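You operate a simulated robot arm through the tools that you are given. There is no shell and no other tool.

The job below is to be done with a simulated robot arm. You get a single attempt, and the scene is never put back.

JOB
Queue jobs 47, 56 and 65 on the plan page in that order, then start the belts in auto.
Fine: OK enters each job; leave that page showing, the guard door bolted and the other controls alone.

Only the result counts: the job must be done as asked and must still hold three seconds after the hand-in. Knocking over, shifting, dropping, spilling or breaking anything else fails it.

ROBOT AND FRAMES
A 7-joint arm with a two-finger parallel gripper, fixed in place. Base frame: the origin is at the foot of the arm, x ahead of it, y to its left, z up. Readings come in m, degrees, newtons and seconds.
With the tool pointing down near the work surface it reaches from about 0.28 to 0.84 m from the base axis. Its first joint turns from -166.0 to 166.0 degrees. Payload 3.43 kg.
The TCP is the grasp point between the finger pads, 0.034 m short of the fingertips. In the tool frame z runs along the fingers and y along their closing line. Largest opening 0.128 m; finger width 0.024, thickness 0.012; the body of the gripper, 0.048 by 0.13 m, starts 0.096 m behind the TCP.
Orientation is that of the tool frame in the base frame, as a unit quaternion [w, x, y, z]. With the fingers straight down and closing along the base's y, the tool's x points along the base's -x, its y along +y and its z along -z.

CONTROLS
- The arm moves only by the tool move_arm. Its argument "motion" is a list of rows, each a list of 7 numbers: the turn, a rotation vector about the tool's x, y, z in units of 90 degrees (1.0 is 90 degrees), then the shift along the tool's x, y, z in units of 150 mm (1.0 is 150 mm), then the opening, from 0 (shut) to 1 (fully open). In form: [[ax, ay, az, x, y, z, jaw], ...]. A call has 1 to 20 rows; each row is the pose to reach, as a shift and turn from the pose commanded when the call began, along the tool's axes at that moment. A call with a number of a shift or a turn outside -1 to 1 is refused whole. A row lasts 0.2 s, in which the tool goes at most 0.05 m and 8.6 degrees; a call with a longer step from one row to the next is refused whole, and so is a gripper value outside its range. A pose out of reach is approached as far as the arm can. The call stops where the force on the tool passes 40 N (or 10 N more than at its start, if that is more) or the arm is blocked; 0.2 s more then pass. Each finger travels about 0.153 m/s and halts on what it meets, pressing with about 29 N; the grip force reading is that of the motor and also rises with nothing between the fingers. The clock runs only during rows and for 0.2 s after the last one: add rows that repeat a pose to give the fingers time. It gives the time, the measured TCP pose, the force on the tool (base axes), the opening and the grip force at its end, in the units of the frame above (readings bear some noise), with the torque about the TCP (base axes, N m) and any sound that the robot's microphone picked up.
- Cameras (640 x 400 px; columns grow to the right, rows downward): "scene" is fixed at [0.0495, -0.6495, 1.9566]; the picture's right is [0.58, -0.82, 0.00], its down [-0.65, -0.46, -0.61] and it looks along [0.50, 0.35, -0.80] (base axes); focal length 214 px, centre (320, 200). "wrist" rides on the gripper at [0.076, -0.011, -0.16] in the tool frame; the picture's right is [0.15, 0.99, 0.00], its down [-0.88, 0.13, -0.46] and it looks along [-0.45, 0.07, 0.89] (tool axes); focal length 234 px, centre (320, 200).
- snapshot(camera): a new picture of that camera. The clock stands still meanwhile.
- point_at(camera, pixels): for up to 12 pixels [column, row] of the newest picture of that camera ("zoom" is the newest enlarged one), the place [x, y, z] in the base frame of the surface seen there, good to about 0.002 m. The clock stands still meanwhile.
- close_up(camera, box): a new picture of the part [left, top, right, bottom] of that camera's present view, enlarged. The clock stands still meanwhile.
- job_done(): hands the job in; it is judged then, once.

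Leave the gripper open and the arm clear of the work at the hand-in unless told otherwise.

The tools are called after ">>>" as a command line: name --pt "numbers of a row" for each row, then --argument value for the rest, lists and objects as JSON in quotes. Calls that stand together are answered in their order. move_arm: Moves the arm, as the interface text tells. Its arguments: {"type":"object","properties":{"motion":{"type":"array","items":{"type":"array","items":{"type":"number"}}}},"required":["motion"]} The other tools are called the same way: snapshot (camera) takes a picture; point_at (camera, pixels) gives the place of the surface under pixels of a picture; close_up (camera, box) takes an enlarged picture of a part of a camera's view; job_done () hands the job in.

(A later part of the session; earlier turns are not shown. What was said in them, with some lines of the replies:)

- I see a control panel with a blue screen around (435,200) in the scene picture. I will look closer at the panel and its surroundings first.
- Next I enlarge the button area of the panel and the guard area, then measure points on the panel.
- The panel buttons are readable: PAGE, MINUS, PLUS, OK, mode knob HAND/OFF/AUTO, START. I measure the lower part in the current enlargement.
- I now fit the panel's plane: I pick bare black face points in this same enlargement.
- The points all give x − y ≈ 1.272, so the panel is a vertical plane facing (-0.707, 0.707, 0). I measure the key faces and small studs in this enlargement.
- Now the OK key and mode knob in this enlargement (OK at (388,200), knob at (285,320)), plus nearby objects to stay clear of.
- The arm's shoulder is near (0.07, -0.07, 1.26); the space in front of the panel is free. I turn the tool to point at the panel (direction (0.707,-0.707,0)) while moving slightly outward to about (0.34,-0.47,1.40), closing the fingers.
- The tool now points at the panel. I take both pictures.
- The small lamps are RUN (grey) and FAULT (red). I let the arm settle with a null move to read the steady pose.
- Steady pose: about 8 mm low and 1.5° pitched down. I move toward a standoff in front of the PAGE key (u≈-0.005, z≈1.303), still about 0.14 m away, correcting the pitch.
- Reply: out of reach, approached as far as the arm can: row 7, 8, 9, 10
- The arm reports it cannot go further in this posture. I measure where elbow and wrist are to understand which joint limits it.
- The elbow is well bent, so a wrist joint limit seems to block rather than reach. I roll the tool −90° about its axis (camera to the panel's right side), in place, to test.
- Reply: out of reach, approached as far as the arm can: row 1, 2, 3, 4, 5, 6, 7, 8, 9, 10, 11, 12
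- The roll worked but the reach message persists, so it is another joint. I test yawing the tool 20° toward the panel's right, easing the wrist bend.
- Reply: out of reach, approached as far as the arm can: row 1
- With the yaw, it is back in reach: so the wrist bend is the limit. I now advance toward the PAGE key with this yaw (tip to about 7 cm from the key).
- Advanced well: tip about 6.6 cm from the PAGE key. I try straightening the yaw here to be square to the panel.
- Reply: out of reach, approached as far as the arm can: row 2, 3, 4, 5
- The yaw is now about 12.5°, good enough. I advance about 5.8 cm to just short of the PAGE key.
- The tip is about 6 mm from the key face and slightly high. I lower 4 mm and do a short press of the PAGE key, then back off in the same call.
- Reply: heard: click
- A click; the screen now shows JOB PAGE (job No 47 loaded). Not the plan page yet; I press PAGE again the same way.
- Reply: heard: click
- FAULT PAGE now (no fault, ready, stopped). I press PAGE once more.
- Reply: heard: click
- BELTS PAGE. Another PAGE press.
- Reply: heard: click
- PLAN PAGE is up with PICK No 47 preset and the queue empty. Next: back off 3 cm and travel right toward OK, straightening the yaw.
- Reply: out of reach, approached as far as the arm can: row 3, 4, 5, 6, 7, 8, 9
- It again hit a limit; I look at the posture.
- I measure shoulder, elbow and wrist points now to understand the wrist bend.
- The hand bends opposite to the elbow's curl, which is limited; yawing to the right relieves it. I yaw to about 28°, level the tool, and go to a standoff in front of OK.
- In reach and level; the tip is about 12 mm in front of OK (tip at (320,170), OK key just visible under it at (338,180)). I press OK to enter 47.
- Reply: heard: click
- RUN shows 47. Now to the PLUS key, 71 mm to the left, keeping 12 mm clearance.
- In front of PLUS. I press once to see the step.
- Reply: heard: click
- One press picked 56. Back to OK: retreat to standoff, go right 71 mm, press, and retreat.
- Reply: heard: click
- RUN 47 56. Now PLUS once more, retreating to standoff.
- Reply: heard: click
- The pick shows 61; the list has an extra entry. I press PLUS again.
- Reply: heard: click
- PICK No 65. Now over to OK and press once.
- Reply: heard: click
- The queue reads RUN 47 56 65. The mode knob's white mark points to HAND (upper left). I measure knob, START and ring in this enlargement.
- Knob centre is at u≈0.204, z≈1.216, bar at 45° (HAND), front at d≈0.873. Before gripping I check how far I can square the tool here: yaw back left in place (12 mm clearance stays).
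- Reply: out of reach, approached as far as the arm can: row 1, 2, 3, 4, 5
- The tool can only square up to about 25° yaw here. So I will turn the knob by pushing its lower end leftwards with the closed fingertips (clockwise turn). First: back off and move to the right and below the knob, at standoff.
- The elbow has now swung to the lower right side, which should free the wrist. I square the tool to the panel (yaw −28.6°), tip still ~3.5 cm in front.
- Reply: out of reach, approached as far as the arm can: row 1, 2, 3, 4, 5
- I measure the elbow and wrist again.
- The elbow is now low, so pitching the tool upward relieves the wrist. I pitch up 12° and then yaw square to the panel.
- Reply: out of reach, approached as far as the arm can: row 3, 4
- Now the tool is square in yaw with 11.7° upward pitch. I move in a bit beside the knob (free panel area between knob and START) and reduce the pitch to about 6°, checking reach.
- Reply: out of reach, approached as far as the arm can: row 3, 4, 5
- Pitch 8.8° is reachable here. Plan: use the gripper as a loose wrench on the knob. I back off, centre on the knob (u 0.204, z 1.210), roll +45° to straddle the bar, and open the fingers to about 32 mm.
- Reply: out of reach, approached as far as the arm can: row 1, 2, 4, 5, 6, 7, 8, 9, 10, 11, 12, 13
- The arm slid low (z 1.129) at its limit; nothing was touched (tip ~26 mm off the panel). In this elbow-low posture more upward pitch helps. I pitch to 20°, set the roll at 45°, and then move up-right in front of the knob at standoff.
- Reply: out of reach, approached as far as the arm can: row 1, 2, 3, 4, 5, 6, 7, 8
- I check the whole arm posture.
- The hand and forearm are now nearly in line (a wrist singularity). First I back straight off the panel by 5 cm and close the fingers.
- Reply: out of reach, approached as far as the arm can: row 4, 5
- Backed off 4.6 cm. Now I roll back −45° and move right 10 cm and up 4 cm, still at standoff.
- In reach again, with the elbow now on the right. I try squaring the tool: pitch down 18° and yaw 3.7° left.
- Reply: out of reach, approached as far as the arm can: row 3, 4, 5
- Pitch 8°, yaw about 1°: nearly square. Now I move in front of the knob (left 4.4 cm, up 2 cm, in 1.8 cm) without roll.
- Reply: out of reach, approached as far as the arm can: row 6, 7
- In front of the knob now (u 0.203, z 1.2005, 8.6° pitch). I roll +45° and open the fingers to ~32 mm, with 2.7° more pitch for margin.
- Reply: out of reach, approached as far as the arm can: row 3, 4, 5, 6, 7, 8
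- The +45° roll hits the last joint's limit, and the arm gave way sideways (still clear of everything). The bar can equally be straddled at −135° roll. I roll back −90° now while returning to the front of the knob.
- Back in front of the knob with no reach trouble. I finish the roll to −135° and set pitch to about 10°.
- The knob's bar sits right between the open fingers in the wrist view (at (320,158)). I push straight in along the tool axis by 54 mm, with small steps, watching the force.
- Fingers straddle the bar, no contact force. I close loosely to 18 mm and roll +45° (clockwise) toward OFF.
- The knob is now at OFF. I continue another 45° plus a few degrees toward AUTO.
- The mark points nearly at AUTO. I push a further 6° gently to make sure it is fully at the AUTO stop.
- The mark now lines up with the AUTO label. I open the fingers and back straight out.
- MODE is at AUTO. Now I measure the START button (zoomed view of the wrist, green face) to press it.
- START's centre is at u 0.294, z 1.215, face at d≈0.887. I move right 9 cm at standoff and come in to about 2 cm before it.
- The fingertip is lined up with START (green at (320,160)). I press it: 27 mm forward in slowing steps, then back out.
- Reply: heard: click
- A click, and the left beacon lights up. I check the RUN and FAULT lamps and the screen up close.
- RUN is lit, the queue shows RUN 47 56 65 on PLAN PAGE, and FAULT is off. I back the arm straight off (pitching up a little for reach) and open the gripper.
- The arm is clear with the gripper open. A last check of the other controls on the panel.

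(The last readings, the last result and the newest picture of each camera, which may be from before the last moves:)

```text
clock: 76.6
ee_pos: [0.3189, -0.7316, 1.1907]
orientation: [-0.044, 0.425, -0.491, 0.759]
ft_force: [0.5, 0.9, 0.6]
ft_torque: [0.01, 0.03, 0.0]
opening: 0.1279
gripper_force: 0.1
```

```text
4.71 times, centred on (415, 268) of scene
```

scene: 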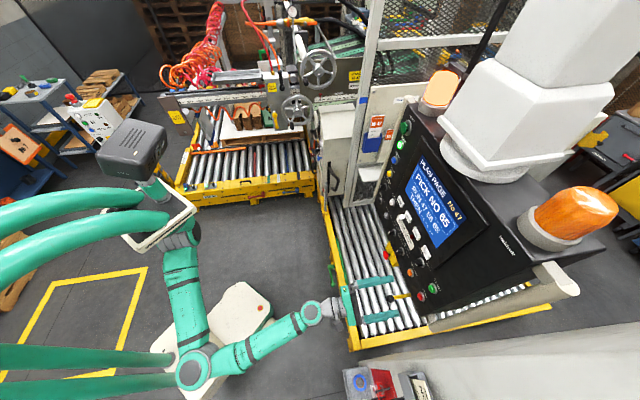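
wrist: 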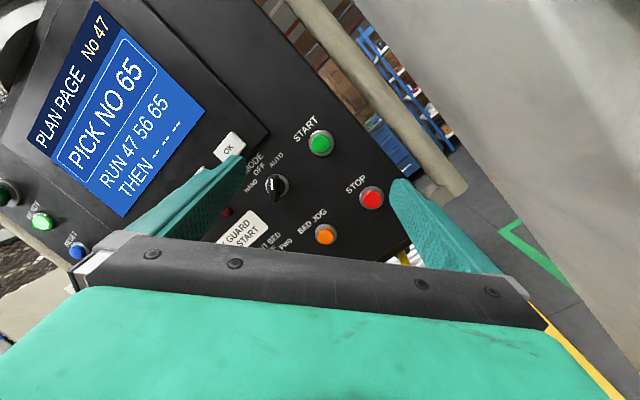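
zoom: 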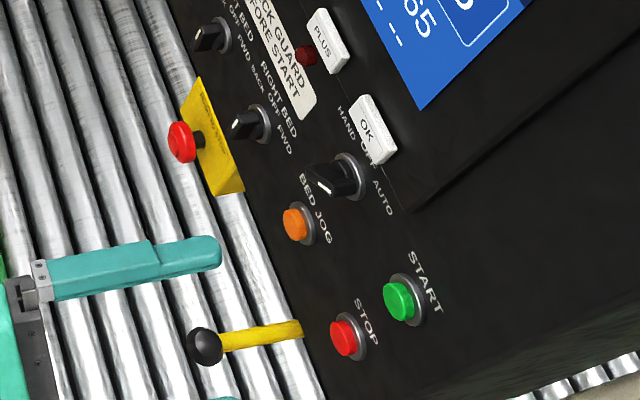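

Everything matches the job: PLAN PAGE is showing RUN 47 56 65, the mode is AUTO, RUN is lit, and the other controls are as they were. I hand the job in.

>>> job_done

```text
The job is handed in.
```

Jobs 47, 56 and 65 are queued in that order on the plan page, each entered with OK. The belts were started in auto and the job is handed in; no verdict came back with the hand-in.

At hand-in:
- **Screen:** the plan page was showing RUN 47 56 65.
- **Belts:** the mode knob was at AUTO, the RUN lamp and beacon were lit, and the FAULT lamp was off.
- **Guard door and other controls:** I did not touch the guard door or its bolt. The other controls looked unchanged in the last close-ups. The arm hit its reach limits several times and once slid close to the bed knobs, but the force readings showed no contact.
- **Arm:** the gripper was open and about 8 cm clear of the panel.
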